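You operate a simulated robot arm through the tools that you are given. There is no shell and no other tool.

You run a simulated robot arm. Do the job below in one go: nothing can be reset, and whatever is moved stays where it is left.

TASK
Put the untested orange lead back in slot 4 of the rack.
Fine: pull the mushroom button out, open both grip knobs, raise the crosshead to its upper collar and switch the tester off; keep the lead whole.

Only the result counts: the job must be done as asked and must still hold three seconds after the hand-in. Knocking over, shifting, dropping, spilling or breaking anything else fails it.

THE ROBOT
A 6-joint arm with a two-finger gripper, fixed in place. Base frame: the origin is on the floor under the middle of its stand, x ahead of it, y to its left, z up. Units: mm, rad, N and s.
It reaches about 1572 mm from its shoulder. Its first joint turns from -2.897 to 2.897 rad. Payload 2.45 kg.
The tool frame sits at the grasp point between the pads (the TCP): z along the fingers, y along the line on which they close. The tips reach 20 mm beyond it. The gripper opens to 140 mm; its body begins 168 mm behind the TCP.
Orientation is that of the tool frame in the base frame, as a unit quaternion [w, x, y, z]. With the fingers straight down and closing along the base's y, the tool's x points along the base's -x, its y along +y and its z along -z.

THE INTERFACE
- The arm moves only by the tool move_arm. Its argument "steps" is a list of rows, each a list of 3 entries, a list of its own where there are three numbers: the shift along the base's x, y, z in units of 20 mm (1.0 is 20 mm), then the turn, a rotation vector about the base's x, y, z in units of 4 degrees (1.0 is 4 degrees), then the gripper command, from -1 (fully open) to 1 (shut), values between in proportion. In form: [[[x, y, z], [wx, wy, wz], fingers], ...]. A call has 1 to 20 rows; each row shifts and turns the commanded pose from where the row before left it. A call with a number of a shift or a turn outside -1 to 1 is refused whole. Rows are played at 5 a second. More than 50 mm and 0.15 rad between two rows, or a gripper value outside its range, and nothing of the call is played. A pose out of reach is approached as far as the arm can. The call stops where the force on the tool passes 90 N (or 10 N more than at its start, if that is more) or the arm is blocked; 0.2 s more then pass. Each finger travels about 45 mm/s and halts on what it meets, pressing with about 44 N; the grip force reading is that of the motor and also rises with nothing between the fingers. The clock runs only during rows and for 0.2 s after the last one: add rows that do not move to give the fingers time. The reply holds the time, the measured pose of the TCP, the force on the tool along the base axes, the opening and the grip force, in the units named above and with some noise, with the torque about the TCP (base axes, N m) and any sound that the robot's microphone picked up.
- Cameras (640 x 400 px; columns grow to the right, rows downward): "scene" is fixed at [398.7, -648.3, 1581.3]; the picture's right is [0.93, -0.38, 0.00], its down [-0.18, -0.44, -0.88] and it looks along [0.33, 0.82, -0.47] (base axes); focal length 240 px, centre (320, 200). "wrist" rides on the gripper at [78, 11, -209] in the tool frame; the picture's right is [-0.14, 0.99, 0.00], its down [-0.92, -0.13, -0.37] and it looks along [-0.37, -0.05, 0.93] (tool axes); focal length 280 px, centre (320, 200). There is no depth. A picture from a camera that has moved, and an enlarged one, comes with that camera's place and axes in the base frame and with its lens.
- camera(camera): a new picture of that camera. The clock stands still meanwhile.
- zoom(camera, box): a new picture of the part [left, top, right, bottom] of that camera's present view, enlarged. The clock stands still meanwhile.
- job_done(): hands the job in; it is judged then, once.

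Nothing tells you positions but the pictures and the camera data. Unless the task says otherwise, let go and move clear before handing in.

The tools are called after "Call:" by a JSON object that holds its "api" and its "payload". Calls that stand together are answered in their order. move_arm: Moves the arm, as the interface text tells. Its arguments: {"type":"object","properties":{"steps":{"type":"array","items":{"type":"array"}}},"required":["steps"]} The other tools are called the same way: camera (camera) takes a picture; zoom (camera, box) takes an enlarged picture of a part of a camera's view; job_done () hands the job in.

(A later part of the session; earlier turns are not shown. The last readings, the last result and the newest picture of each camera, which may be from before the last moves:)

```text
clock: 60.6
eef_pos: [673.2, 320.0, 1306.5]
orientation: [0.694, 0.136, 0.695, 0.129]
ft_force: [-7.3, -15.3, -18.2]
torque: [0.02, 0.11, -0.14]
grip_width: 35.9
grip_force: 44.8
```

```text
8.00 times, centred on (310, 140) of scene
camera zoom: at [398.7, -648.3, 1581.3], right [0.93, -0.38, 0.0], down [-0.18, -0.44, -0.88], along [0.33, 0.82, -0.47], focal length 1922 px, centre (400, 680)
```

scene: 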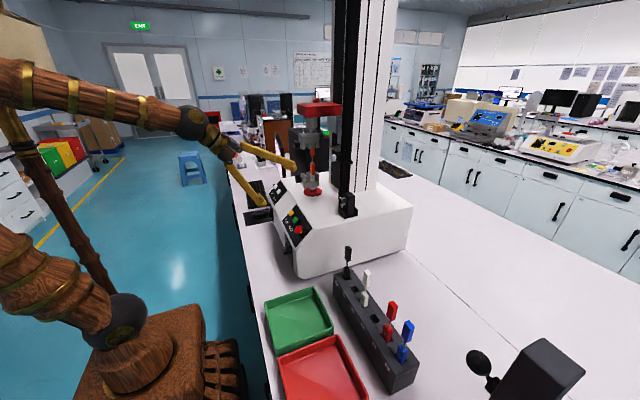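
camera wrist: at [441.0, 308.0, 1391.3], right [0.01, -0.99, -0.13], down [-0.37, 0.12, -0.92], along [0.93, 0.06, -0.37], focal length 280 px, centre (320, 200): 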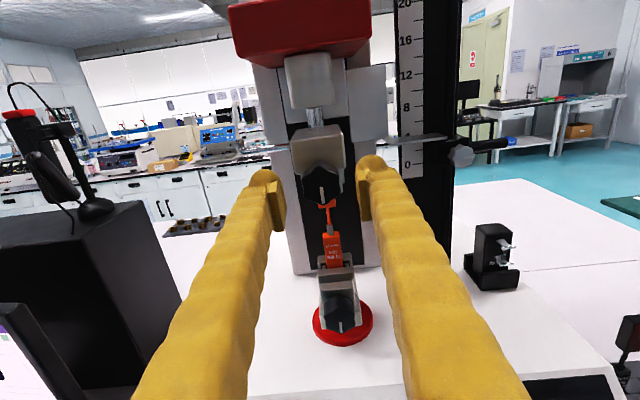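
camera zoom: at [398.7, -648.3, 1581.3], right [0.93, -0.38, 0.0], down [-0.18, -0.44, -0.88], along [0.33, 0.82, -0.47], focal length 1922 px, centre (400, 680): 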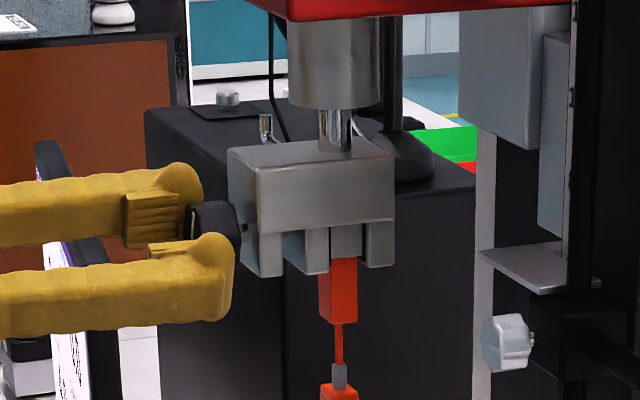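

The jaw is retracting gradually at about 158° of turn. I'll continue.

Call:
{"api": "move_arm", "payload": {"steps": [[[0, -0.03, -0.04], [-1, 0, 0], 0.8], [[0, 0, 0], [-1, 0, 0], 0.8], [[0, 0, 0], [-1, 0, 0], 0.8], [[0, 0, 0], [-1, 0, 0], 0.8], [[0, 0, 0], [-1, 0, 0], 0.8], [[0, 0, 0], [-1, 0, 0], 0.8], [[0, 0, 0], [-1, 0, 0], 0.8], [[0, 0, 0], [-1, 0, 0], 0.8]]}}

Call:
{"api": "zoom", "payload": {"camera": "wrist", "box": [240, 110, 400, 240]}}

Call:
{"api": "zoom", "payload": {"camera": "scene", "box": [285, 115, 335, 165]}}

```text
clock: 62.4
eef_pos: [672.5, 319.1, 1307.3]
orientation: [0.705, -0.06, 0.703, -0.067]
ft_force: [-8.5, -37.7, -4.6]
torque: [0.58, 0.05, -0.38]
grip_width: 35.3
grip_force: 45.0
```

```text
3.08 times, centred on (320, 175) of wrist
camera zoom: at [463.8, 317.9, 1228.9], right [0.01, 1.0, -0.04], down [-0.37, 0.04, 0.93], along [0.93, 0.01, 0.37], focal length 863 px, centre (320, 277)
```

zoom: 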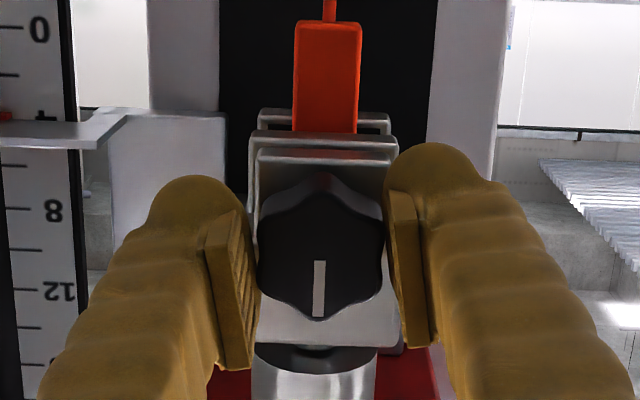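

```text
8.00 times, centred on (310, 140) of scene
camera zoom: at [398.7, -648.3, 1581.3], right [0.93, -0.38, 0.0], down [-0.18, -0.44, -0.88], along [0.33, 0.82, -0.47], focal length 1922 px, centre (400, 680)
```

zoom: 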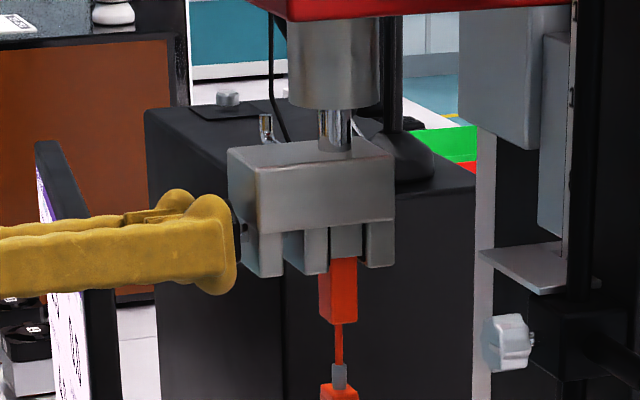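

The torque rose and the knob slipped slightly at about 183°, so it has reached its open stop. I'll ease back, release and withdraw, then check the upper jaws.

Call:
{"api": "move_arm", "payload": {"steps": [[[0, 0.03, 0], [1, 0, 0], 0.8], [[0, 0, 0], [0.5, 0, 0], 0.8], [[0, 0, 0], [0, 0, 0], 0.15], [[0, 0, 0], [0, 0, 0], 0.15], [[0, 0, 0], [0, 0, 0], 0.15], [[-1, 0, 0], [0, 0, 0], 0.15], [[-1, 0, 0], [0, 0, 0], 0.15], [[-1, 0, 0], [0, 0, 0], 0.15], [[-1, 0, 0], [0, 0, 0], 0.15]]}}

Call:
{"api": "zoom", "payload": {"camera": "wrist", "box": [240, 60, 400, 220]}}

Call:
{"api": "zoom", "payload": {"camera": "scene", "box": [285, 115, 335, 165]}}

```text
clock: 64.4
eef_pos: [591.7, 321.5, 1306.8]
orientation: [0.707, -0.024, 0.706, -0.029]
ft_force: [0.4, 0.1, 0.3]
torque: [0.0, 0.0, -0.04]
grip_width: 59.6
grip_force: 0.0
```

```text
2.50 times, centred on (320, 140) of wrist
camera zoom: at [382.8, 327.5, 1229.4], right [0.01, 1.0, 0.06], down [-0.37, -0.06, 0.93], along [0.93, -0.03, 0.37], focal length 701 px, centre (320, 350)
```

zoom: 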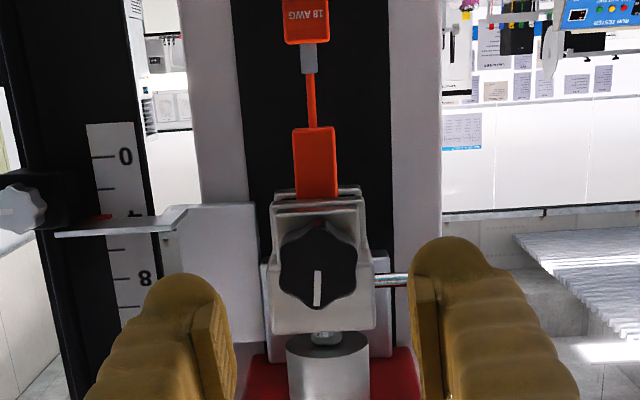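

```text
8.00 times, centred on (310, 140) of scene
camera zoom: at [398.7, -648.3, 1581.3], right [0.93, -0.38, 0.0], down [-0.18, -0.44, -0.88], along [0.33, 0.82, -0.47], focal length 1922 px, centre (400, 680)
```

zoom: 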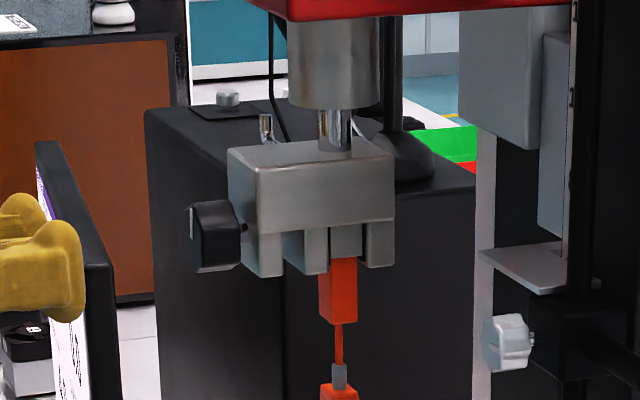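

The upper knob's index now points up (180° turned), so the upper grip is open. Next is the UP button at about (621, 500, 1049). I'll reorient like I did for the mushroom, close the fingers, and go to a standoff.

Call:
{"api": "move_arm", "payload": {"steps": [[[-0.1, 0.45, -0.2], [1, 0, 0], 0.5], [[-0.1, 0.45, -0.2], [1, 0, 0], 0.7], [[-0.1, 0.45, -0.2], [1, 0, 0], 1], [[-0.1, 0.45, -0.2], [1, 0, 0], 1], [[-0.1, 0.45, -0.2], [1, 0, 0], 1], [[-0.1, 0.45, -0.2], [1, 0, 0], 1], [[-0.1, 0.45, -0.2], [1, 0, 0], 1], [[-0.1, 0.45, -0.2], [1, 0, 0], 1], [[-0.1, 0.45, -0.2], [1, 0, 0], 1], [[-0.1, 0.45, -0.2], [1, 0, 0], 1], [[-0.1, 0.45, -0.2], [1, 0, 0], 1], [[-0.1, 0.45, -0.2], [1, 0, 0], 1], [[-0.1, 0.45, -0.2], [1, 0, 0], 1], [[-0.1, 0.45, -0.2], [1, 0, 0], 1], [[-0.1, 0.45, -0.2], [1, 0, 0], 1], [[-0.1, 0.45, -0.2], [1, 0, 0], 1], [[-0.1, 0.45, -0.2], [1, 0, 0], 1], [[-0.1, 0.45, -0.2], [1, 0, 0], 1], [[-0.1, 0.45, -0.2], [1, 0, 0], 1], [[-0.1, 0.45, -0.2], [1, 0, 0], 1]]}}

Call:
{"api": "move_arm", "payload": {"steps": [[[0, 0, 0], [1, 0, 0], 1], [[0, 0, 0], [1, 0, 0], 1], [[0, 0, 0], [1, 0, 0], 1], [[0, 0, 0], [0.45, 0, 0], 1], [[0, 0, -0.3], [0, 0.9375, 0], 1], [[0, 0, -0.3], [0, 0.9375, 0], 1], [[0, 0, -0.3], [0, 0.9375, 0], 1], [[0, 0, -0.3], [0, 0.9375, 0], 1], [[0, 0, -0.3], [0, 0.9375, 0], 1], [[0, 0, -0.3], [0, 0.9375, 0], 1], [[0, 0, -0.3], [0, 0.9375, 0], 1], [[0, 0, -0.3], [0, 0.9375, 0], 1], [[0, 0, -0.3], [0, 0.9375, 0], 1], [[0, 0, -0.3], [0, 0.9375, 0], 1], [[0, 0, -0.3], [0, 0.9375, 0], 1], [[0, 0, -0.3], [0, 0.9375, 0], 1]]}}

Call:
{"api": "camera", "payload": {"camera": "wrist"}}

Call:
{"api": "camera", "payload": {"camera": "scene"}}

```text
clock: 68.6
eef_pos: [542.0, 442.1, 1325.4]
orientation: [0.552, 0.46, 0.511, 0.471]
ft_force: [-0.7, 1.6, -0.1]
torque: [0.01, 0.0, -0.08]
grip_width: 0.1
grip_force: 29.2
stopped in row 20: the arm was blocked; the commanded pose is now the measured one
```

```text
clock: 72.0
eef_pos: [542.8, 446.5, 1245.8]
orientation: [0.281, 0.683, 0.61, 0.288]
ft_force: [0.6, -0.7, 0.3]
torque: [-0.01, 0.01, -0.02]
grip_width: 0.0
grip_force: 29.7
```

```text
taken
camera wrist: at [401.9, 529.1, 1401.2], right [0.65, -0.23, 0.72], down [-0.44, -0.89, 0.11], along [0.62, -0.39, -0.68], focal length 280 px, centre (320, 200)
```

wrist: 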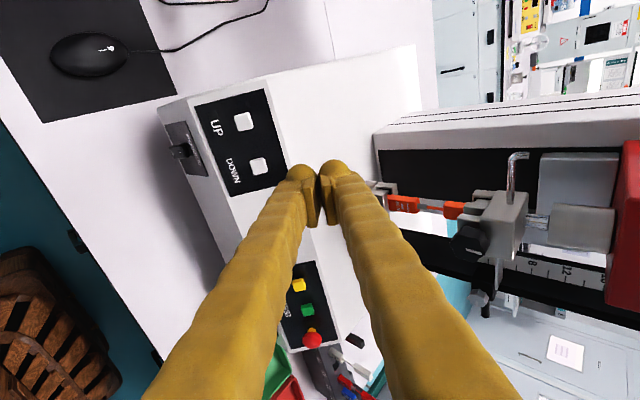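

```text
taken
```

scene: 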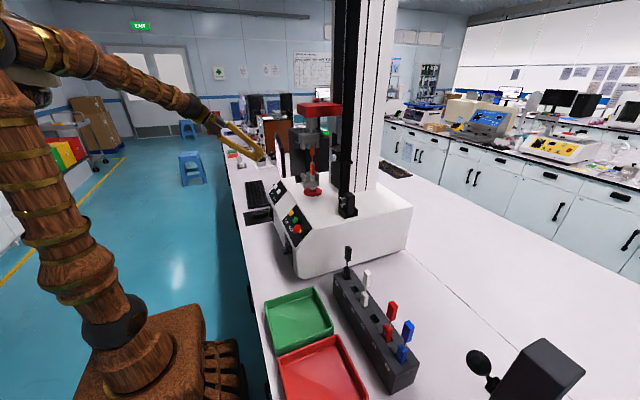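

I'll square the tool to the panel and move to a standoff over UP; this view puts it at about (620, 499, 1049).

Call:
{"api": "move_arm", "payload": {"steps": [[[0.14, 0.335, -0.88], [-0.0875, 0.08, 0.164], 1], [[0.14, 0.335, -0.88], [-0.0875, 0.08, 0.164], 1], [[0.14, 0.335, -0.88], [-0.0875, 0.08, 0.164], 1], [[0.14, 0.335, -0.88], [-0.0875, 0.08, 0.164], 1], [[0.14, 0.335, -0.88], [-0.0875, 0.08, 0.164], 1], [[0.14, 0.335, -0.88], [-0.0875, 0.08, 0.164], 1], [[0.14, 0.335, -0.88], [-0.0875, 0.08, 0.164], 1], [[0.14, 0.335, -0.85], [-0.0875, 0.08, 0.164], 1]]}}

Call:
{"api": "camera", "payload": {"camera": "wrist"}}

Call:
{"api": "zoom", "payload": {"camera": "scene", "box": [230, 150, 330, 250]}}

```text
clock: 73.8
eef_pos: [567.5, 498.1, 1105.1]
orientation: [0.27, 0.654, 0.654, 0.269]
ft_force: [1.0, -1.3, 0.4]
torque: [0.01, 0.04, 0.01]
grip_width: 0.0
grip_force: 29.1
```

```text
taken
camera wrist: at [426.3, 576.7, 1262.4], right [0.7, -0.14, 0.7], down [-0.35, -0.92, 0.17], along [0.62, -0.37, -0.69], focal length 280 px, centre (320, 200)
```

wrist: 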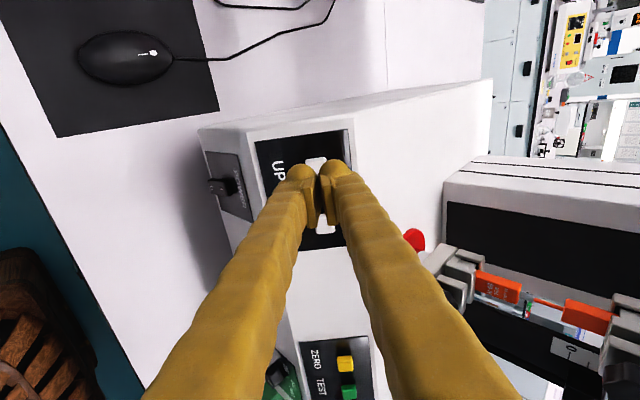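

```text
4.00 times, centred on (280, 200) of scene
camera zoom: at [398.7, -648.3, 1581.3], right [0.93, -0.38, 0.0], down [-0.18, -0.44, -0.88], along [0.33, 0.82, -0.47], focal length 961 px, centre (480, 200)
```

zoom: 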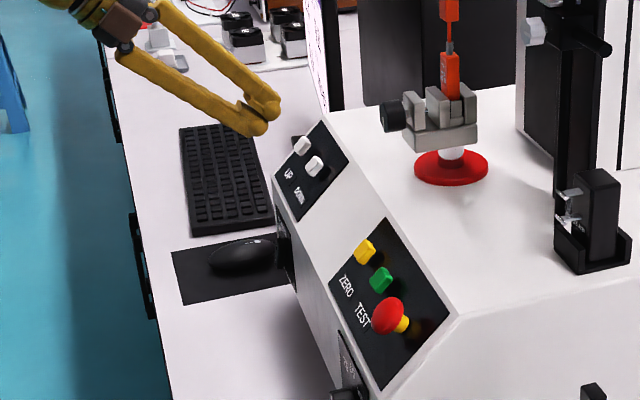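

The fingertips are aimed at UP. I'll advance to just short of the button and check.

Call:
{"api": "move_arm", "payload": {"steps": [[[0.36, 0.015, -0.33], [0, 0, 0], 1], [[0.36, 0.015, -0.33], [0, 0, 0], 1], [[0.36, 0.015, -0.34], [0, 0, 0], 1], [[0.36, 0.015, -0.34], [0, 0, 0], 1], [[0.36, 0.015, -0.34], [0, 0, 0], 1]]}}

Call:
{"api": "camera", "payload": {"camera": "wrist"}}

Call:
{"api": "zoom", "payload": {"camera": "scene", "box": [260, 165, 310, 215]}}

```text
clock: 75.0
eef_pos: [599.9, 501.3, 1073.4]
orientation: [0.271, 0.653, 0.654, 0.269]
ft_force: [-0.2, 0.1, -0.6]
torque: [-0.01, 0.0, -0.03]
grip_width: 0.1
grip_force: 29.2
```

```text
taken
camera wrist: at [459.5, 577.8, 1230.2], right [0.7, -0.14, 0.7], down [-0.35, -0.92, 0.17], along [0.62, -0.37, -0.69], focal length 280 px, centre (320, 200)
```

wrist: 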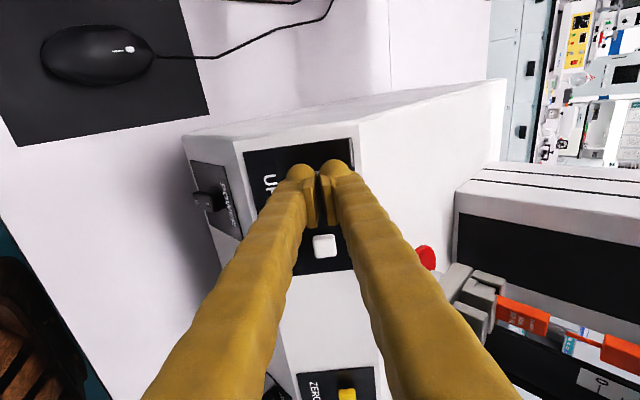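

```text
8.00 times, centred on (285, 190) of scene
camera zoom: at [398.7, -648.3, 1581.3], right [0.93, -0.38, 0.0], down [-0.18, -0.44, -0.88], along [0.33, 0.82, -0.47], focal length 1922 px, centre (600, 280)
```

zoom: 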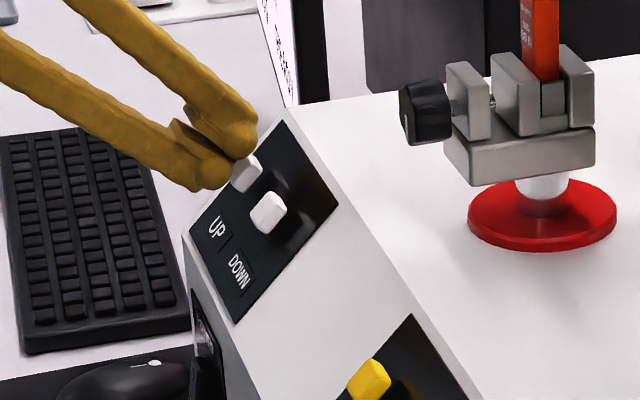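

The tips are about 10 mm from UP. I'll advance in 2 mm steps until I feel it.

Call:
{"api": "move_arm", "payload": {"steps": [[[0.07, -0.1, -0.07], [0, 0, 0], 1], [[0.07, -0.05, -0.07], [0, 0, 0], 1], [[0.07, 0, -0.07], [0, 0, 0], 1], [[0.07, 0, -0.07], [0, 0, 0], 1]]}}

Call:
{"api": "move_arm", "payload": {"steps": [[[0.07, 0, -0.07], [0, 0, 0], 1]]}}

Call:
{"api": "move_arm", "payload": {"steps": [[[0.07, 0, -0.07], [0, 0, 0], 1]]}}

Call:
{"api": "camera", "payload": {"camera": "scene"}}

Call:
{"api": "zoom", "payload": {"camera": "scene", "box": [260, 165, 310, 215]}}

```text
clock: 76.0
eef_pos: [606.2, 498.0, 1067.7]
orientation: [0.27, 0.653, 0.654, 0.27]
ft_force: [-0.7, -0.4, 1.4]
torque: [-0.04, 0.02, 0.03]
grip_width: 0.2
grip_force: 29.8
```

```text
clock: 76.4
eef_pos: [606.8, 497.5, 1065.2]
orientation: [0.27, 0.654, 0.653, 0.269]
ft_force: [-2.7, 1.7, 1.6]
torque: [-0.01, 0.07, -0.01]
grip_width: 0.2
grip_force: 29.4
heard: click
```

```text
clock: 76.8
eef_pos: [609.3, 497.6, 1063.6]
orientation: [0.27, 0.654, 0.653, 0.271]
ft_force: [-9.6, 4.0, 5.4]
torque: [0.06, 0.16, 0.04]
grip_width: 5.9
grip_force: 29.2
```

```text
taken
```

scene: 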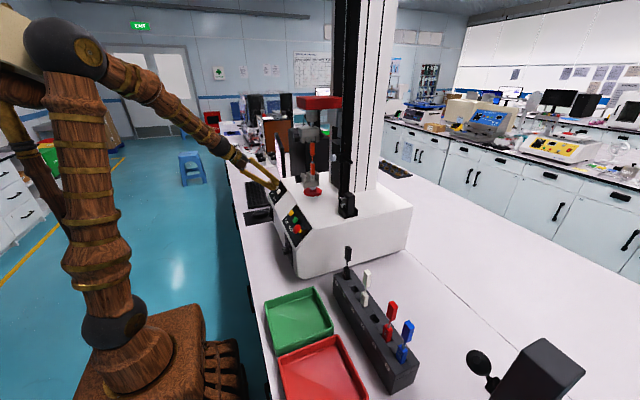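

```text
8.00 times, centred on (285, 190) of scene
camera zoom: at [398.7, -648.3, 1581.3], right [0.93, -0.38, 0.0], down [-0.18, -0.44, -0.88], along [0.33, 0.82, -0.47], focal length 1922 px, centre (600, 280)
```

zoom: 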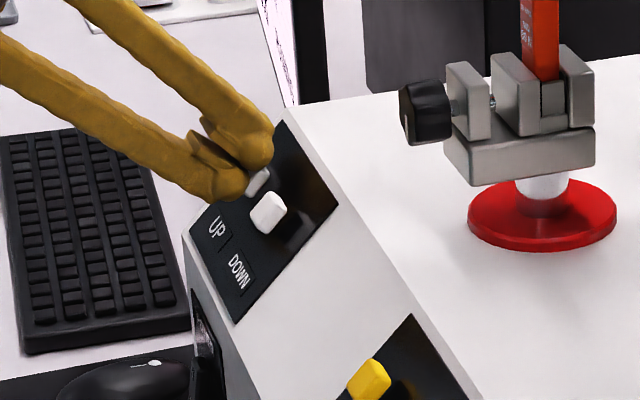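

A click, and the crosshead is rising. I'll check that the lead is being left behind as it should.

Call:
{"api": "zoom", "payload": {"camera": "scene", "box": [280, 90, 370, 200]}}

```text
3.64 times, centred on (325, 145) of scene
camera zoom: at [398.7, -648.3, 1581.3], right [0.93, -0.38, 0.0], down [-0.18, -0.44, -0.88], along [0.33, 0.82, -0.47], focal length 874 px, centre (302, 400)
```

zoom: 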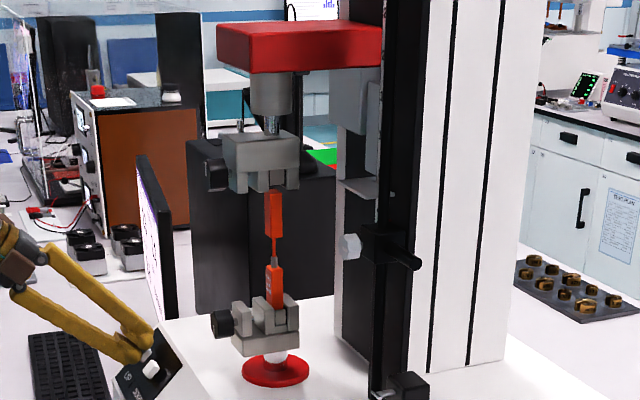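

The lead is staying in the lower grip as the upper jaws leave it. I'll hold UP.

Call:
{"api": "move_arm", "payload": {"steps": [[[0, 0, 0], [0, 0, 0], 1], [[0, 0, 0], [0, 0, 0], 1], [[0, 0, 0], [0, 0, 0], 1], [[0, 0, 0], [0, 0, 0], 1], [[0, 0, 0], [0, 0, 0], 1], [[0, 0, 0], [0, 0, 0], 1]]}}

Call:
{"api": "camera", "payload": {"camera": "scene"}}

```text
clock: 78.2
eef_pos: [609.8, 497.3, 1063.4]
orientation: [0.271, 0.653, 0.654, 0.269]
ft_force: [-8.0, 5.5, 10.8]
torque: [0.11, 0.11, 0.01]
grip_width: 5.9
grip_force: 29.3
```

```text
taken
```

scene: 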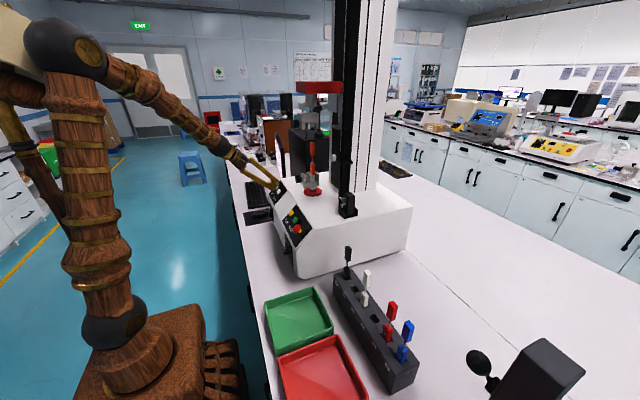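

The crosshead is rising at about 45 mm/s. I'll keep holding UP until it reaches the upper collar.

Call:
{"api": "move_arm", "payload": {"steps": [[[0, 0, 0], [0, 0, 0], 1], [[0, 0, 0], [0, 0, 0], 1], [[0, 0, 0], [0, 0, 0], 1], [[0, 0, 0], [0, 0, 0], 1], [[0, 0, 0], [0, 0, 0], 1], [[0, 0, 0], [0, 0, 0], 1], [[0, 0, 0], [0, 0, 0], 1], [[0, 0, 0], [0, 0, 0], 1], [[0, 0, 0], [0, 0, 0], 1], [[0, 0, 0], [0, 0, 0], 1], [[0, 0, 0], [0, 0, 0], 1], [[0, 0, 0], [0, 0, 0], 1], [[0, 0, 0], [0, 0, 0], 1], [[0, 0, 0], [0, 0, 0], 1], [[0, 0, 0], [0, 0, 0], 1], [[0, 0, 0], [0, 0, 0], 1], [[0, 0, 0], [0, 0, 0], 1], [[0, 0, 0], [0, 0, 0], 1], [[0, 0, 0], [0, 0, 0], 1], [[0, 0, 0], [0, 0, 0], 1]]}}

Call:
{"api": "camera", "payload": {"camera": "scene"}}

```text
clock: 82.4
eef_pos: [609.8, 498.5, 1064.2]
orientation: [0.271, 0.653, 0.653, 0.27]
ft_force: [-9.7, -1.3, 8.1]
torque: [-0.05, 0.11, 0.02]
grip_width: 5.8
grip_force: 29.9
```

```text
taken
```

scene: 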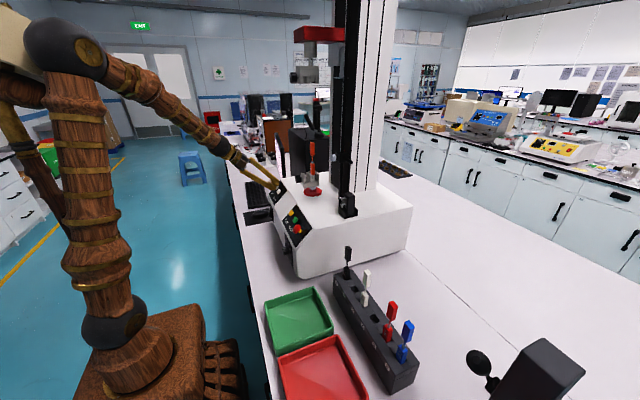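

Call:
{"api": "move_arm", "payload": {"steps": [[[0, 0, 0], [0, 0, 0], 1], [[0, 0, 0], [0, 0, 0], 1], [[0, 0, 0], [0, 0, 0], 1], [[0, 0, 0], [0, 0, 0], 1], [[0, 0, 0], [0, 0, 0], 1], [[0, 0, 0], [0, 0, 0], 1], [[0, 0, 0], [0, 0, 0], 1], [[0, 0, 0], [0, 0, 0], 1], [[0, 0, 0], [0, 0, 0], 1], [[0, 0, 0], [0, 0, 0], 1]]}}

Call:
{"api": "camera", "payload": {"camera": "scene"}}

Call:
{"api": "camera", "payload": {"camera": "wrist"}}

```text
clock: 84.6
eef_pos: [609.0, 497.9, 1064.4]
orientation: [0.27, 0.653, 0.654, 0.271]
ft_force: [-8.7, -0.3, 8.6]
torque: [-0.02, 0.12, -0.01]
grip_width: 5.8
grip_force: 29.3
```

```text
taken
```

scene: 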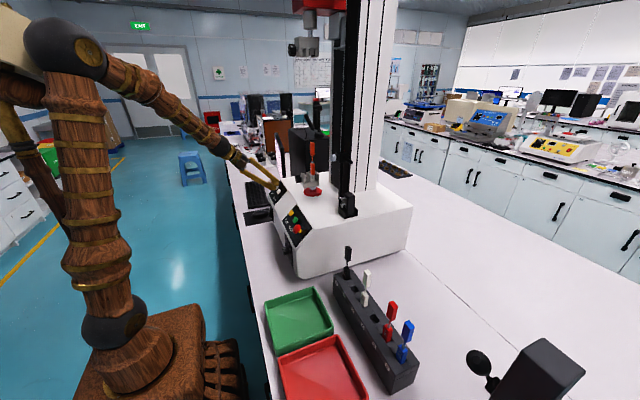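

```text
taken
camera wrist: at [469.0, 575.7, 1221.0], right [0.7, -0.14, 0.7], down [-0.35, -0.92, 0.17], along [0.62, -0.37, -0.69], focal length 280 px, centre (320, 200)
```

wrist: 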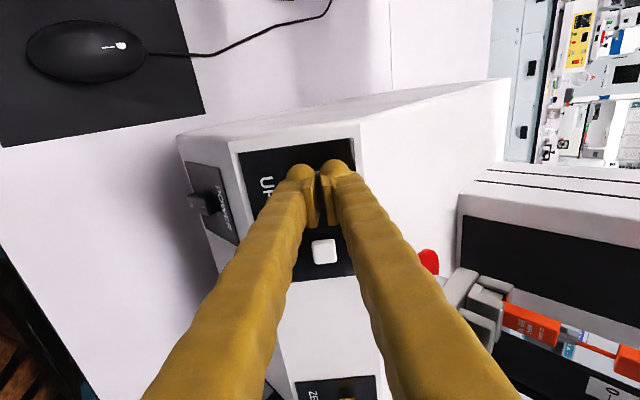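

The knob is now at z≈1657, a rise of roughly 345 mm, with about 100 mm left. I'll hold in short spells.

Call:
{"api": "move_arm", "payload": {"steps": [[[0, 0, 0], [0, 0, 0], 1], [[0, 0, 0], [0, 0, 0], 1], [[0, 0, 0], [0, 0, 0], 1], [[0, 0, 0], [0, 0, 0], 1], [[0, 0, 0], [0, 0, 0], 1], [[0, 0, 0], [0, 0, 0], 1], [[0, 0, 0], [0, 0, 0], 1], [[0, 0, 0], [0, 0, 0], 1]]}}

Call:
{"api": "zoom", "payload": {"camera": "scene", "box": [260, 0, 400, 100]}}

Call:
{"api": "move_arm", "payload": {"steps": [[[0, 0, 0], [0, 0, 0], 1], [[0, 0, 0], [0, 0, 0], 1], [[0, 0, 0], [0, 0, 0], 1], [[0, 0, 0], [0, 0, 0], 1]]}}

Call:
{"api": "zoom", "payload": {"camera": "scene", "box": [260, 0, 400, 100]}}

```text
clock: 86.4
eef_pos: [609.2, 498.5, 1064.2]
orientation: [0.271, 0.653, 0.654, 0.269]
ft_force: [-8.0, 0.1, 10.8]
torque: [-0.02, 0.1, 0.0]
grip_width: 6.1
grip_force: 29.3
```

```text
4.00 times, centred on (330, 50) of scene
camera zoom: at [398.7, -648.3, 1581.3], right [0.93, -0.38, 0.0], down [-0.18, -0.44, -0.88], along [0.33, 0.82, -0.47], focal length 961 px, centre (280, 800)
```

zoom: 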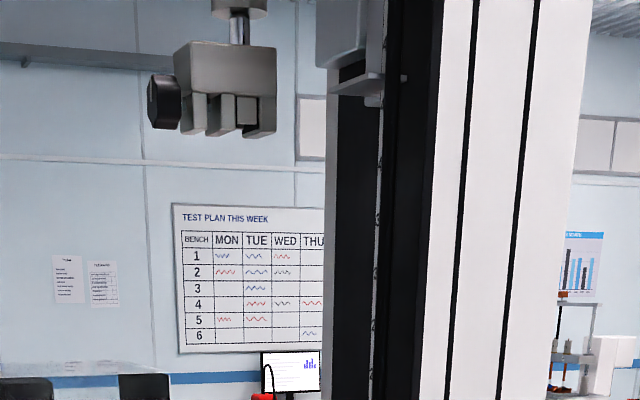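

```text
clock: 87.4
eef_pos: [610.1, 497.2, 1063.2]
orientation: [0.27, 0.653, 0.654, 0.271]
ft_force: [-8.6, 0.9, 10.1]
torque: [0.07, 0.08, 0.0]
grip_width: 6.0
grip_force: 29.4
```

```text
4.00 times, centred on (330, 50) of scene
camera zoom: at [398.7, -648.3, 1581.3], right [0.93, -0.38, 0.0], down [-0.18, -0.44, -0.88], along [0.33, 0.82, -0.47], focal length 961 px, centre (280, 800)
```

zoom: 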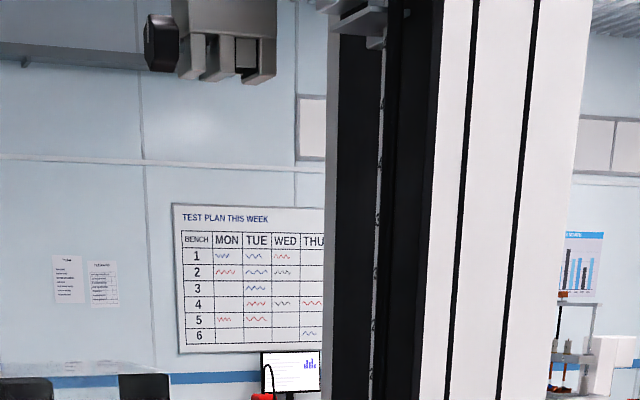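

Call:
{"api": "move_arm", "payload": {"steps": [[[0, 0, 0], [0, 0, 0], 1], [[0, 0, 0], [0, 0, 0], 1], [[0, 0, 0], [0, 0, 0], 1]]}}

Call:
{"api": "zoom", "payload": {"camera": "scene", "box": [260, 0, 400, 100]}}

Call:
{"api": "move_arm", "payload": {"steps": [[[0, 0, 0], [0, 0, 0], 1], [[0, 0, 0], [0, 0, 0], 1], [[0, 0, 0], [0, 0, 0], 1]]}}

Call:
{"api": "zoom", "payload": {"camera": "scene", "box": [260, 0, 400, 100]}}

```text
clock: 88.2
eef_pos: [609.1, 499.5, 1064.2]
orientation: [0.27, 0.654, 0.653, 0.27]
ft_force: [-8.3, -0.1, 9.4]
torque: [0.02, 0.11, -0.01]
grip_width: 5.8
grip_force: 29.7
```

```text
4.00 times, centred on (330, 50) of scene
camera zoom: at [398.7, -648.3, 1581.3], right [0.93, -0.38, 0.0], down [-0.18, -0.44, -0.88], along [0.33, 0.82, -0.47], focal length 961 px, centre (280, 800)
```

zoom: 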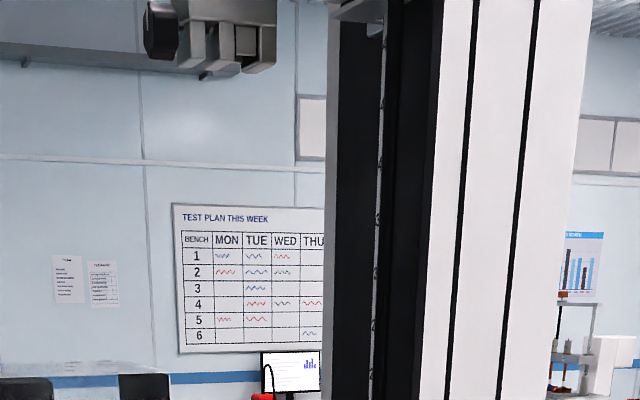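

```text
clock: 89.0
eef_pos: [609.6, 498.4, 1063.8]
orientation: [0.271, 0.654, 0.653, 0.27]
ft_force: [-9.7, -0.2, 8.2]
torque: [0.01, 0.1, -0.01]
grip_width: 5.8
grip_force: 30.0
```

```text
4.00 times, centred on (330, 50) of scene
camera zoom: at [398.7, -648.3, 1581.3], right [0.93, -0.38, 0.0], down [-0.18, -0.44, -0.88], along [0.33, 0.82, -0.47], focal length 961 px, centre (280, 800)
```

zoom: 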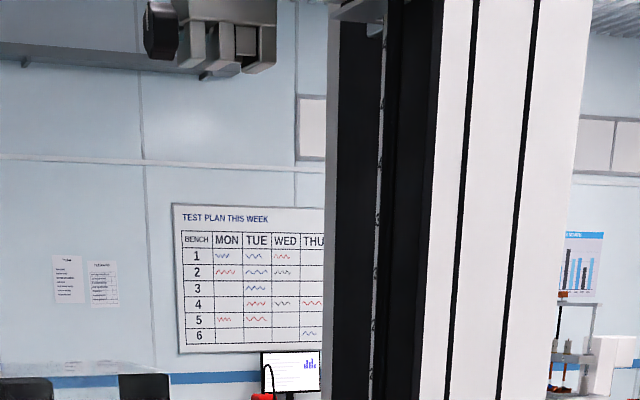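

The crosshead has stopped at its upper collar. I'll back off UP and re-orient horizontally for the lower knob.

Call:
{"api": "move_arm", "payload": {"steps": [[[-0.4, 0, 0.4], [0, 0, 0], 1], [[-0.7, 0, 0.7], [0, 0, 0], 1], [[-0.7, 0, 0.7], [0, 0, 0], 1], [[-0.7, 0, 0.7], [0, 0, 0], 1], [[0.1, -0.4, 0.9], [0, -0.9375, 0], 0.15], [[0.1, -0.4, 0.9], [0, -0.9375, 0], 0.15], [[0.2, -0.4, 0.9], [0, -0.9375, 0], 0.15], [[0.2, -0.4, 0.9], [0, -0.9375, 0], 0.15], [[0.2, -0.4, 0.9], [0, -0.9375, 0], 0.15], [[0.2, -0.4, 0.9], [0, -0.9375, 0], 0.15], [[0.2, -0.4, 0.8], [0, -0.9375, 0], 0.15], [[0.2, -0.4, 0.8], [0, -0.9375, 0], 0.15], [[0.2, -0.4, 0.8], [0, -0.9375, 0], 0.15], [[0.2, -0.4, 0.8], [0, -0.9375, 0], 0.15], [[0.2, -0.4, 0.6], [0, -0.9375, 0], 0.15], [[0.2, -0.4, 0.6], [0, -0.9375, 0], 0.15]]}}

Call:
{"api": "camera", "payload": {"camera": "scene"}}

```text
clock: 90.7
eef_pos: [598.5, 478.0, 1073.9]
orientation: [0.359, 0.619, 0.643, 0.273]
ft_force: [-0.3, -0.2, -0.2]
torque: [0.01, -0.01, 0.02]
grip_width: 59.6
grip_force: 0.1
stopped in row 8: the arm was blocked; the commanded pose is now the measured one
```

```text
taken
```

scene: 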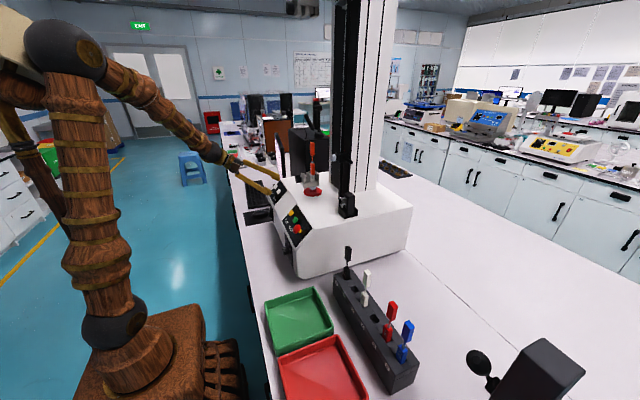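

The arm stopped early, blocked, near the panel. I'll look closely before moving anything.

Call:
{"api": "camera", "payload": {"camera": "wrist"}}

Call:
{"api": "zoom", "payload": {"camera": "scene", "box": [240, 140, 330, 230]}}

```text
taken
camera wrist: at [439.3, 576.1, 1197.1], right [0.59, -0.05, 0.81], down [-0.39, -0.89, 0.23], along [0.7, -0.45, -0.55], focal length 280 px, centre (320, 200)
```

wrist: 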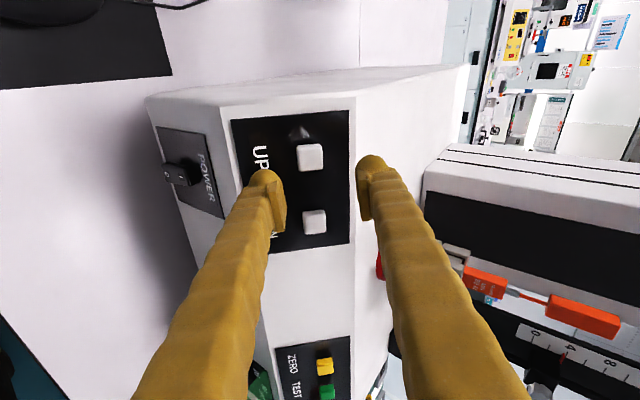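

```text
4.44 times, centred on (285, 185) of scene
camera zoom: at [398.7, -648.3, 1581.3], right [0.93, -0.38, 0.0], down [-0.18, -0.44, -0.88], along [0.33, 0.82, -0.47], focal length 1068 px, centre (476, 267)
```

zoom: 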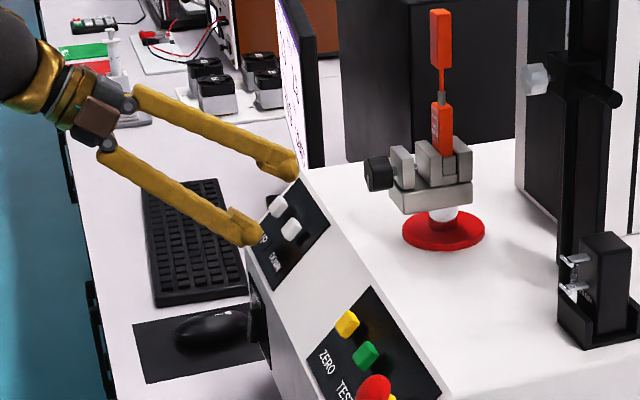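

The fingers are clear of the panel, so the block is probably a wrist joint limit. I'll move straight up and back with the orientation unchanged.

Call:
{"api": "move_arm", "payload": {"steps": [[[-0.5, 0, 0.5], [0, 0, 0], 0.15], [[-0.5, 0, 0.5], [0, 0, 0], 0.15], [[-0.5, 0, 0.5], [0, 0, 0], 0.15], [[-0.5, 0, 0.5], [0, 0, 0], 0.15]]}}

Call:
{"api": "camera", "payload": {"camera": "scene"}}

```text
clock: 91.9
eef_pos: [578.2, 468.7, 1081.6]
orientation: [0.368, 0.626, 0.642, 0.246]
ft_force: [-1.3, 1.3, 0.7]
torque: [0.04, -0.01, 0.0]
grip_width: 59.4
grip_force: 0.0
stopped in row 4: the arm was blocked; the commanded pose is now the measured one
```

```text
taken
```

scene: 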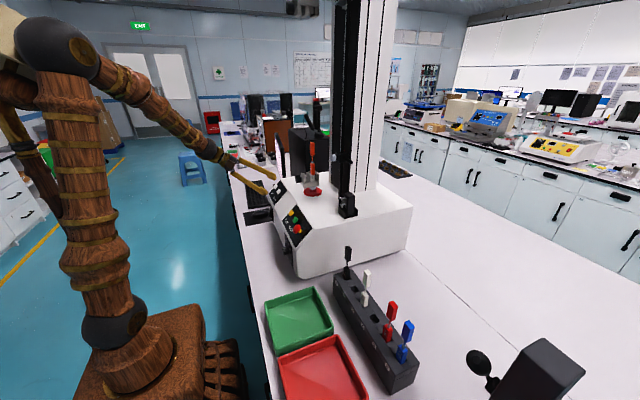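

It's a joint limit when pitching up at this y. I'll restore the earlier working 45° orientation, then slide toward smaller y before pitching.

Call:
{"api": "move_arm", "payload": {"steps": [[[-0.2, 0.15, 0.29], [0.6, 0.415, 0.16], 0.15], [[-0.2, 0.15, 0.29], [0.6, 0.415, 0.16], 0.15], [[-0.2, 0.15, 0.29], [0.6, 0.415, 0.16], 0.15], [[-0.2, 0.15, 0.29], [0.6, 0.415, 0.16], 0.15]]}}

Call:
{"api": "move_arm", "payload": {"steps": [[[0, -0.5, 0.5], [0, 0, 0], 0.15], [[0, -0.5, 0.5], [0, 0, 0], 0.15], [[0, -0.5, 0.5], [0, 0, 0], 0.15]]}}

```text
clock: 92.9
eef_pos: [570.6, 473.1, 1101.2]
orientation: [0.274, 0.658, 0.649, 0.267]
ft_force: [-0.1, 0.2, 0.5]
torque: [0.0, 0.04, 0.01]
grip_width: 59.4
grip_force: 0.1
```

```text
clock: 93.7
eef_pos: [558.6, 450.0, 1138.0]
orientation: [0.271, 0.652, 0.653, 0.275]
ft_force: [0.4, 0.1, -0.7]
torque: [0.04, -0.01, 0.02]
grip_width: 59.5
grip_force: 0.1
```

That recovered. Now I'll slide to y≈310 with the tool still pitched down, then pitch to horizontal.

Call:
{"api": "move_arm", "payload": {"steps": [[[0.05, -0.85, 0.6], [0, 0, 0], 0.15], [[0.05, -0.85, 0.6], [0, 0, 0], 0.15], [[0.05, -0.85, 0.6], [0, 0, 0], 0.15], [[0.05, -0.85, 0.6], [0, 0, 0], 0.15], [[0.05, -0.85, 0.6], [0, 0, 0], 0.15], [[0.05, -0.85, 0.6], [0, 0, 0], 0.15], [[0.05, -0.85, 0.6], [0, 0, 0], 0.15], [[0.05, -0.85, 0.6], [0, 0, 0], 0.15]]}}

Call:
{"api": "move_arm", "payload": {"steps": [[[0.15, -0.1, 0.3], [0, -0.9375, 0], 0.15], [[0.15, -0.1, 0.3], [0, -0.9375, 0], 0.15], [[0.15, -0.1, 0.3], [0, -0.9375, 0], 0.15], [[0.15, -0.1, 0.3], [0, -0.9375, 0], 0.15], [[0.15, -0.1, 0.3], [0, -0.9375, 0], 0.15], [[0.15, -0.1, 0.3], [0, -0.9375, 0], 0.15], [[0.15, -0.1, 0.3], [0, -0.9375, 0], 0.15], [[0.15, -0.1, 0.3], [0, -0.9375, 0], 0.15], [[0.15, -0.1, 0.3], [0, -0.9375, 0], 0.15], [[0.15, -0.1, 0.3], [0, -0.9375, 0], 0.15], [[0.15, -0.1, 0.3], [0, -0.9375, 0], 0.15], [[0.15, -0.1, 0.3], [0, -0.9375, 0], 0.15]]}}

Call:
{"api": "camera", "payload": {"camera": "wrist"}}

Call:
{"api": "camera", "payload": {"camera": "scene"}}

```text
clock: 95.5
eef_pos: [565.6, 316.8, 1233.1]
orientation: [0.27, 0.651, 0.654, 0.274]
ft_force: [-0.1, -0.2, 0.0]
torque: [-0.01, -0.02, 0.03]
grip_width: 59.6
grip_force: 0.1
```

```text
clock: 98.1
eef_pos: [602.5, 294.4, 1305.7]
orientation: [0.5, 0.497, 0.5, 0.503]
ft_force: [0.8, 0.2, 0.0]
torque: [0.0, 0.01, -0.01]
grip_width: 59.6
grip_force: 0.0
```

```text
taken
camera wrist: at [392.2, 370.2, 1316.9], right [-0.01, -0.14, 0.99], down [-0.36, -0.92, -0.13], along [0.93, -0.36, -0.04], focal length 280 px, centre (320, 200)
```

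wrist: 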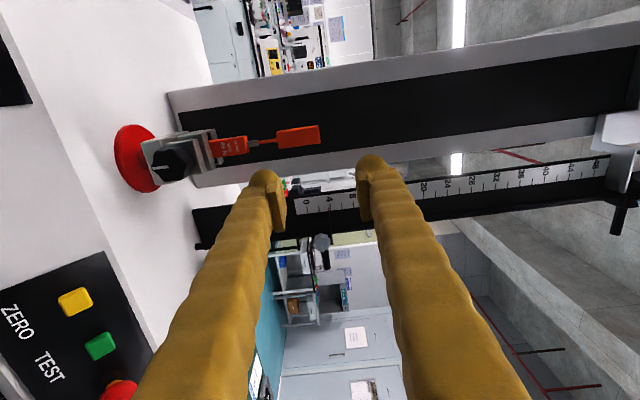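

```text
taken
```

scene: 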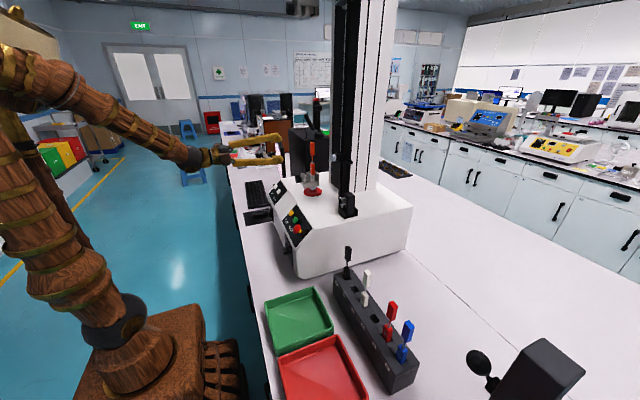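

The lead stands upright in the lower grip, and the crosshead flag is at the upper collar. I'll roll upright while descending in front of the lower knob.

Call:
{"api": "move_arm", "payload": {"steps": [[[0, 0.065, -0.3], [1, 0, 0], 0.15], [[0, 0.065, -0.3], [1, 0, 0], 0.15], [[0, 0.065, -0.3], [1, 0, 0], 0.15], [[0, 0.065, -0.3], [1, 0, 0], 0.15], [[0, 0.065, -0.3], [1, 0, 0], 0.15], [[0, 0.065, -0.3], [1, 0, 0], 0.15], [[0, 0.065, -0.3], [1, 0, 0], 0.15], [[0, 0.065, -0.3], [1, 0, 0], 0.15], [[0, 0.065, -0.3], [1, 0, 0], 0.15], [[0, 0.065, -0.3], [1, 0, 0], 0.15], [[0, 0.065, -0.3], [1, 0, 0], 0.15], [[0, 0.065, -0.3], [1, 0, 0], 0.15], [[0, 0.065, -0.3], [1, 0, 0], 0.15], [[0, 0.065, -0.3], [1, 0, 0], 0.15], [[0, 0.065, -0.3], [1, 0, 0], 0.15], [[0, 0.065, -0.3], [1, 0, 0], 0.15], [[0, 0.065, -0.3], [1, 0, 0], 0.15], [[0, 0.065, -0.3], [1, 0, 0], 0.15], [[0, 0.065, -0.3], [1, 0, 0], 0.15], [[0, 0.065, -0.3], [1, 0, 0], 0.15]]}}

Call:
{"api": "camera", "payload": {"camera": "wrist"}}

Call:
{"api": "camera", "payload": {"camera": "scene"}}

```text
clock: 102.3
eef_pos: [602.1, 317.3, 1185.9]
orientation: [0.063, 0.702, 0.061, 0.707]
ft_force: [-0.2, 0.7, -0.4]
torque: [0.01, 0.04, 0.0]
grip_width: 59.5
grip_force: 0.1
```

```text
taken
camera wrist: at [392.2, 321.7, 1264.4], right [0.0, -1.0, 0.04], down [-0.36, -0.03, -0.93], along [0.93, -0.02, -0.36], focal length 280 px, centre (320, 200)
```

wrist: 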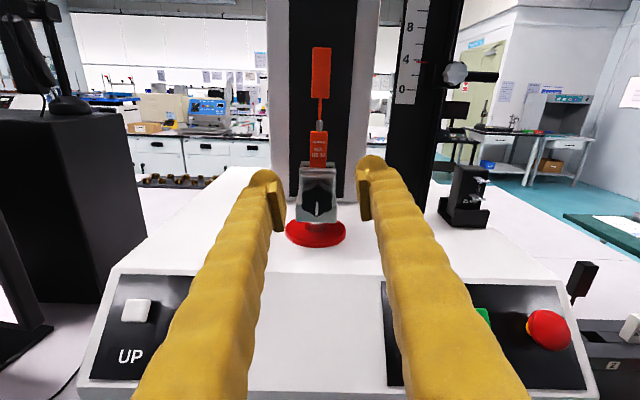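

```text
taken
```

scene: 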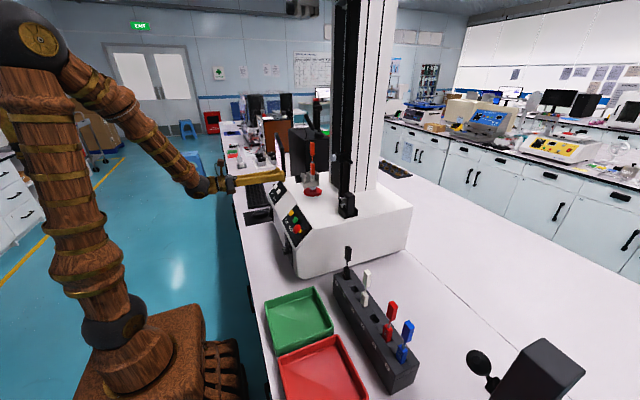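

Call:
{"api": "zoom", "payload": {"camera": "wrist", "box": [275, 140, 365, 250]}}

Call:
{"api": "zoom", "payload": {"camera": "scene", "box": [290, 150, 340, 200]}}

```text
3.64 times, centred on (320, 195) of wrist
camera zoom: at [392.2, 321.7, 1264.4], right [0.0, -1.0, 0.04], down [-0.36, -0.03, -0.93], along [0.93, -0.02, -0.36], focal length 1020 px, centre (320, 218)
```

zoom: 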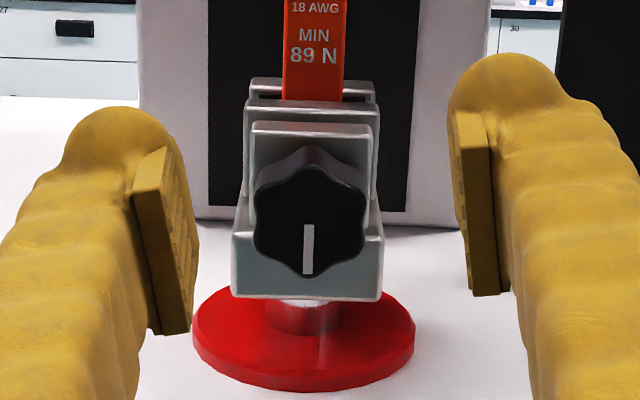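

```text
8.00 times, centred on (315, 175) of scene
camera zoom: at [398.7, -648.3, 1581.3], right [0.93, -0.38, 0.0], down [-0.18, -0.44, -0.88], along [0.33, 0.82, -0.47], focal length 1922 px, centre (360, 400)
```

zoom: 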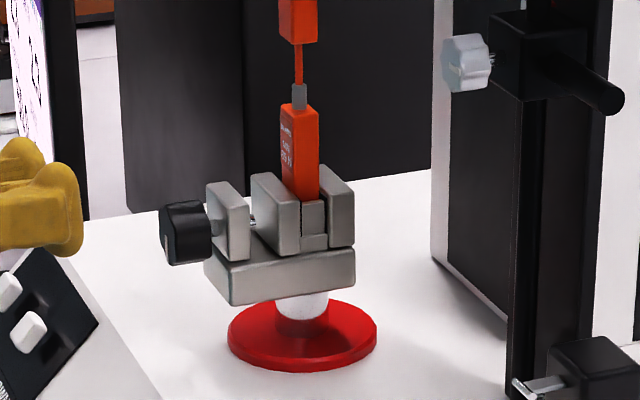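

The lower knob is at about (677, 320, 1152.5). I'll finish the roll, align, and stop just in front of it.

Call:
{"api": "move_arm", "payload": {"steps": [[[0.3, 0.05, -0.4], [0.8, 0, 0], 0.15], [[0.3, 0.05, -0.4], [0.8, 0, 0], 0.15], [[0.3, 0.05, -0.4], [0.8, 0, 0], 0.15], [[0.3, 0.05, -0.45], [0, 0, 0], 0.15], [[0.5, 0, 0], [0, 0, 0], 0.15], [[0.5, 0, 0], [0, 0, 0], 0.15], [[0, 0, 0], [0, 0, 0], 0.15]]}}

Call:
{"api": "zoom", "payload": {"camera": "wrist", "box": [260, 130, 390, 240]}}

Call:
{"api": "zoom", "payload": {"camera": "scene", "box": [280, 155, 330, 205]}}

```text
clock: 103.9
eef_pos: [646.5, 323.6, 1152.6]
orientation: [0.006, 0.704, 0.001, 0.71]
ft_force: [-0.4, 0.9, 0.3]
torque: [0.0, -0.01, -0.01]
grip_width: 59.6
grip_force: 0.0
```

```text
3.64 times, centred on (325, 185) of wrist
camera zoom: at [435.6, 315.2, 1231.0], right [-0.01, -0.99, -0.13], down [-0.36, 0.12, -0.92], along [0.93, 0.04, -0.36], focal length 1020 px, centre (302, 254)
```

zoom: 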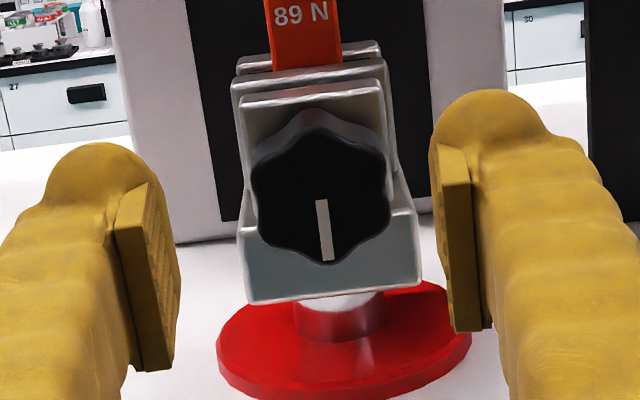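

```text
8.00 times, centred on (305, 180) of scene
camera zoom: at [398.7, -648.3, 1581.3], right [0.93, -0.38, 0.0], down [-0.18, -0.44, -0.88], along [0.33, 0.82, -0.47], focal length 1922 px, centre (440, 360)
```

zoom: 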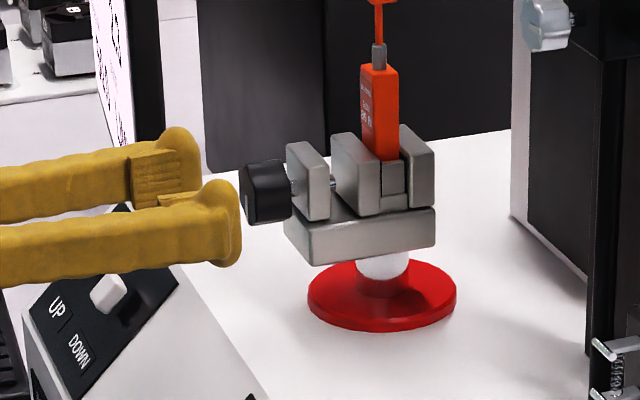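

Aligned within about 2 mm. I'll advance to TCP x≈674.5 and close in stages.

Call:
{"api": "move_arm", "payload": {"steps": [[[0.3, -0.06, -0.02], [0, 0, 0], 0.15], [[0.3, -0.06, 0], [0, 0, 0], 0.15], [[0.3, 0, 0], [0, 0, 0], 0.15], [[0.3, 0, 0], [0, 0, 0], 0.15], [[0.2, 0, 0], [0, 0, 0], 0.15], [[0, 0, 0], [0, 0, 0], 0.15]]}}

Call:
{"api": "zoom", "payload": {"camera": "scene", "box": [280, 155, 330, 205]}}

Call:
{"api": "zoom", "payload": {"camera": "wrist", "box": [260, 130, 390, 240]}}

```text
clock: 105.3
eef_pos: [674.9, 321.1, 1152.7]
orientation: [0.007, 0.704, 0.0, 0.71]
ft_force: [0.5, 0.6, -0.1]
torque: [-0.03, -0.01, -0.02]
grip_width: 59.4
grip_force: 0.1
```

```text
8.00 times, centred on (305, 180) of scene
camera zoom: at [398.7, -648.3, 1581.3], right [0.93, -0.38, 0.0], down [-0.18, -0.44, -0.88], along [0.33, 0.82, -0.47], focal length 1922 px, centre (440, 360)
```

zoom: 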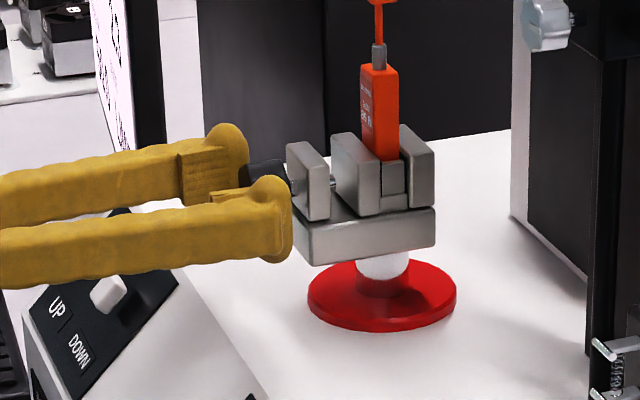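

```text
3.64 times, centred on (325, 185) of wrist
camera zoom: at [463.6, 311.3, 1230.2], right [0.0, -0.99, -0.13], down [-0.36, 0.12, -0.92], along [0.93, 0.04, -0.36], focal length 1020 px, centre (302, 254)
```

zoom: 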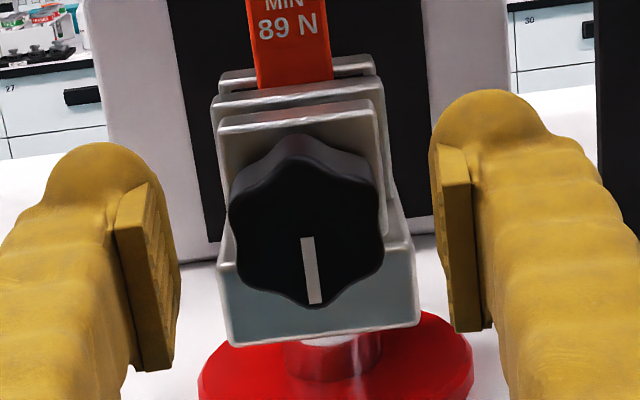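

Call:
{"api": "move_arm", "payload": {"steps": [[[0, 0, 0], [0, 0, 0], 0.45], [[0, 0, 0], [0, 0, 0], 0.6], [[0, 0, 0], [0, 0, 0], 0.7], [[0, 0, 0], [0, 0, 0], 0.8]]}}

Call:
{"api": "zoom", "payload": {"camera": "wrist", "box": [260, 130, 390, 240]}}

```text
clock: 106.3
eef_pos: [674.7, 319.5, 1152.1]
orientation: [0.005, 0.705, 0.0, 0.709]
ft_force: [2.1, -15.5, 0.9]
torque: [0.0, -0.02, -0.12]
grip_width: 35.1
grip_force: 45.0
```

```text
3.64 times, centred on (325, 185) of wrist
camera zoom: at [463.6, 310.7, 1230.2], right [-0.01, -0.99, -0.13], down [-0.36, 0.12, -0.92], along [0.93, 0.04, -0.36], focal length 1020 px, centre (302, 254)
```

zoom: 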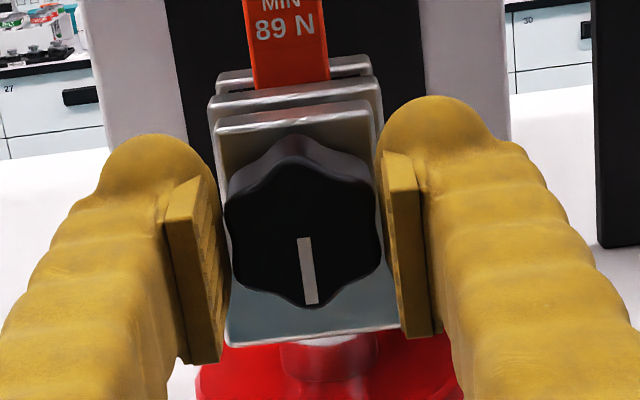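

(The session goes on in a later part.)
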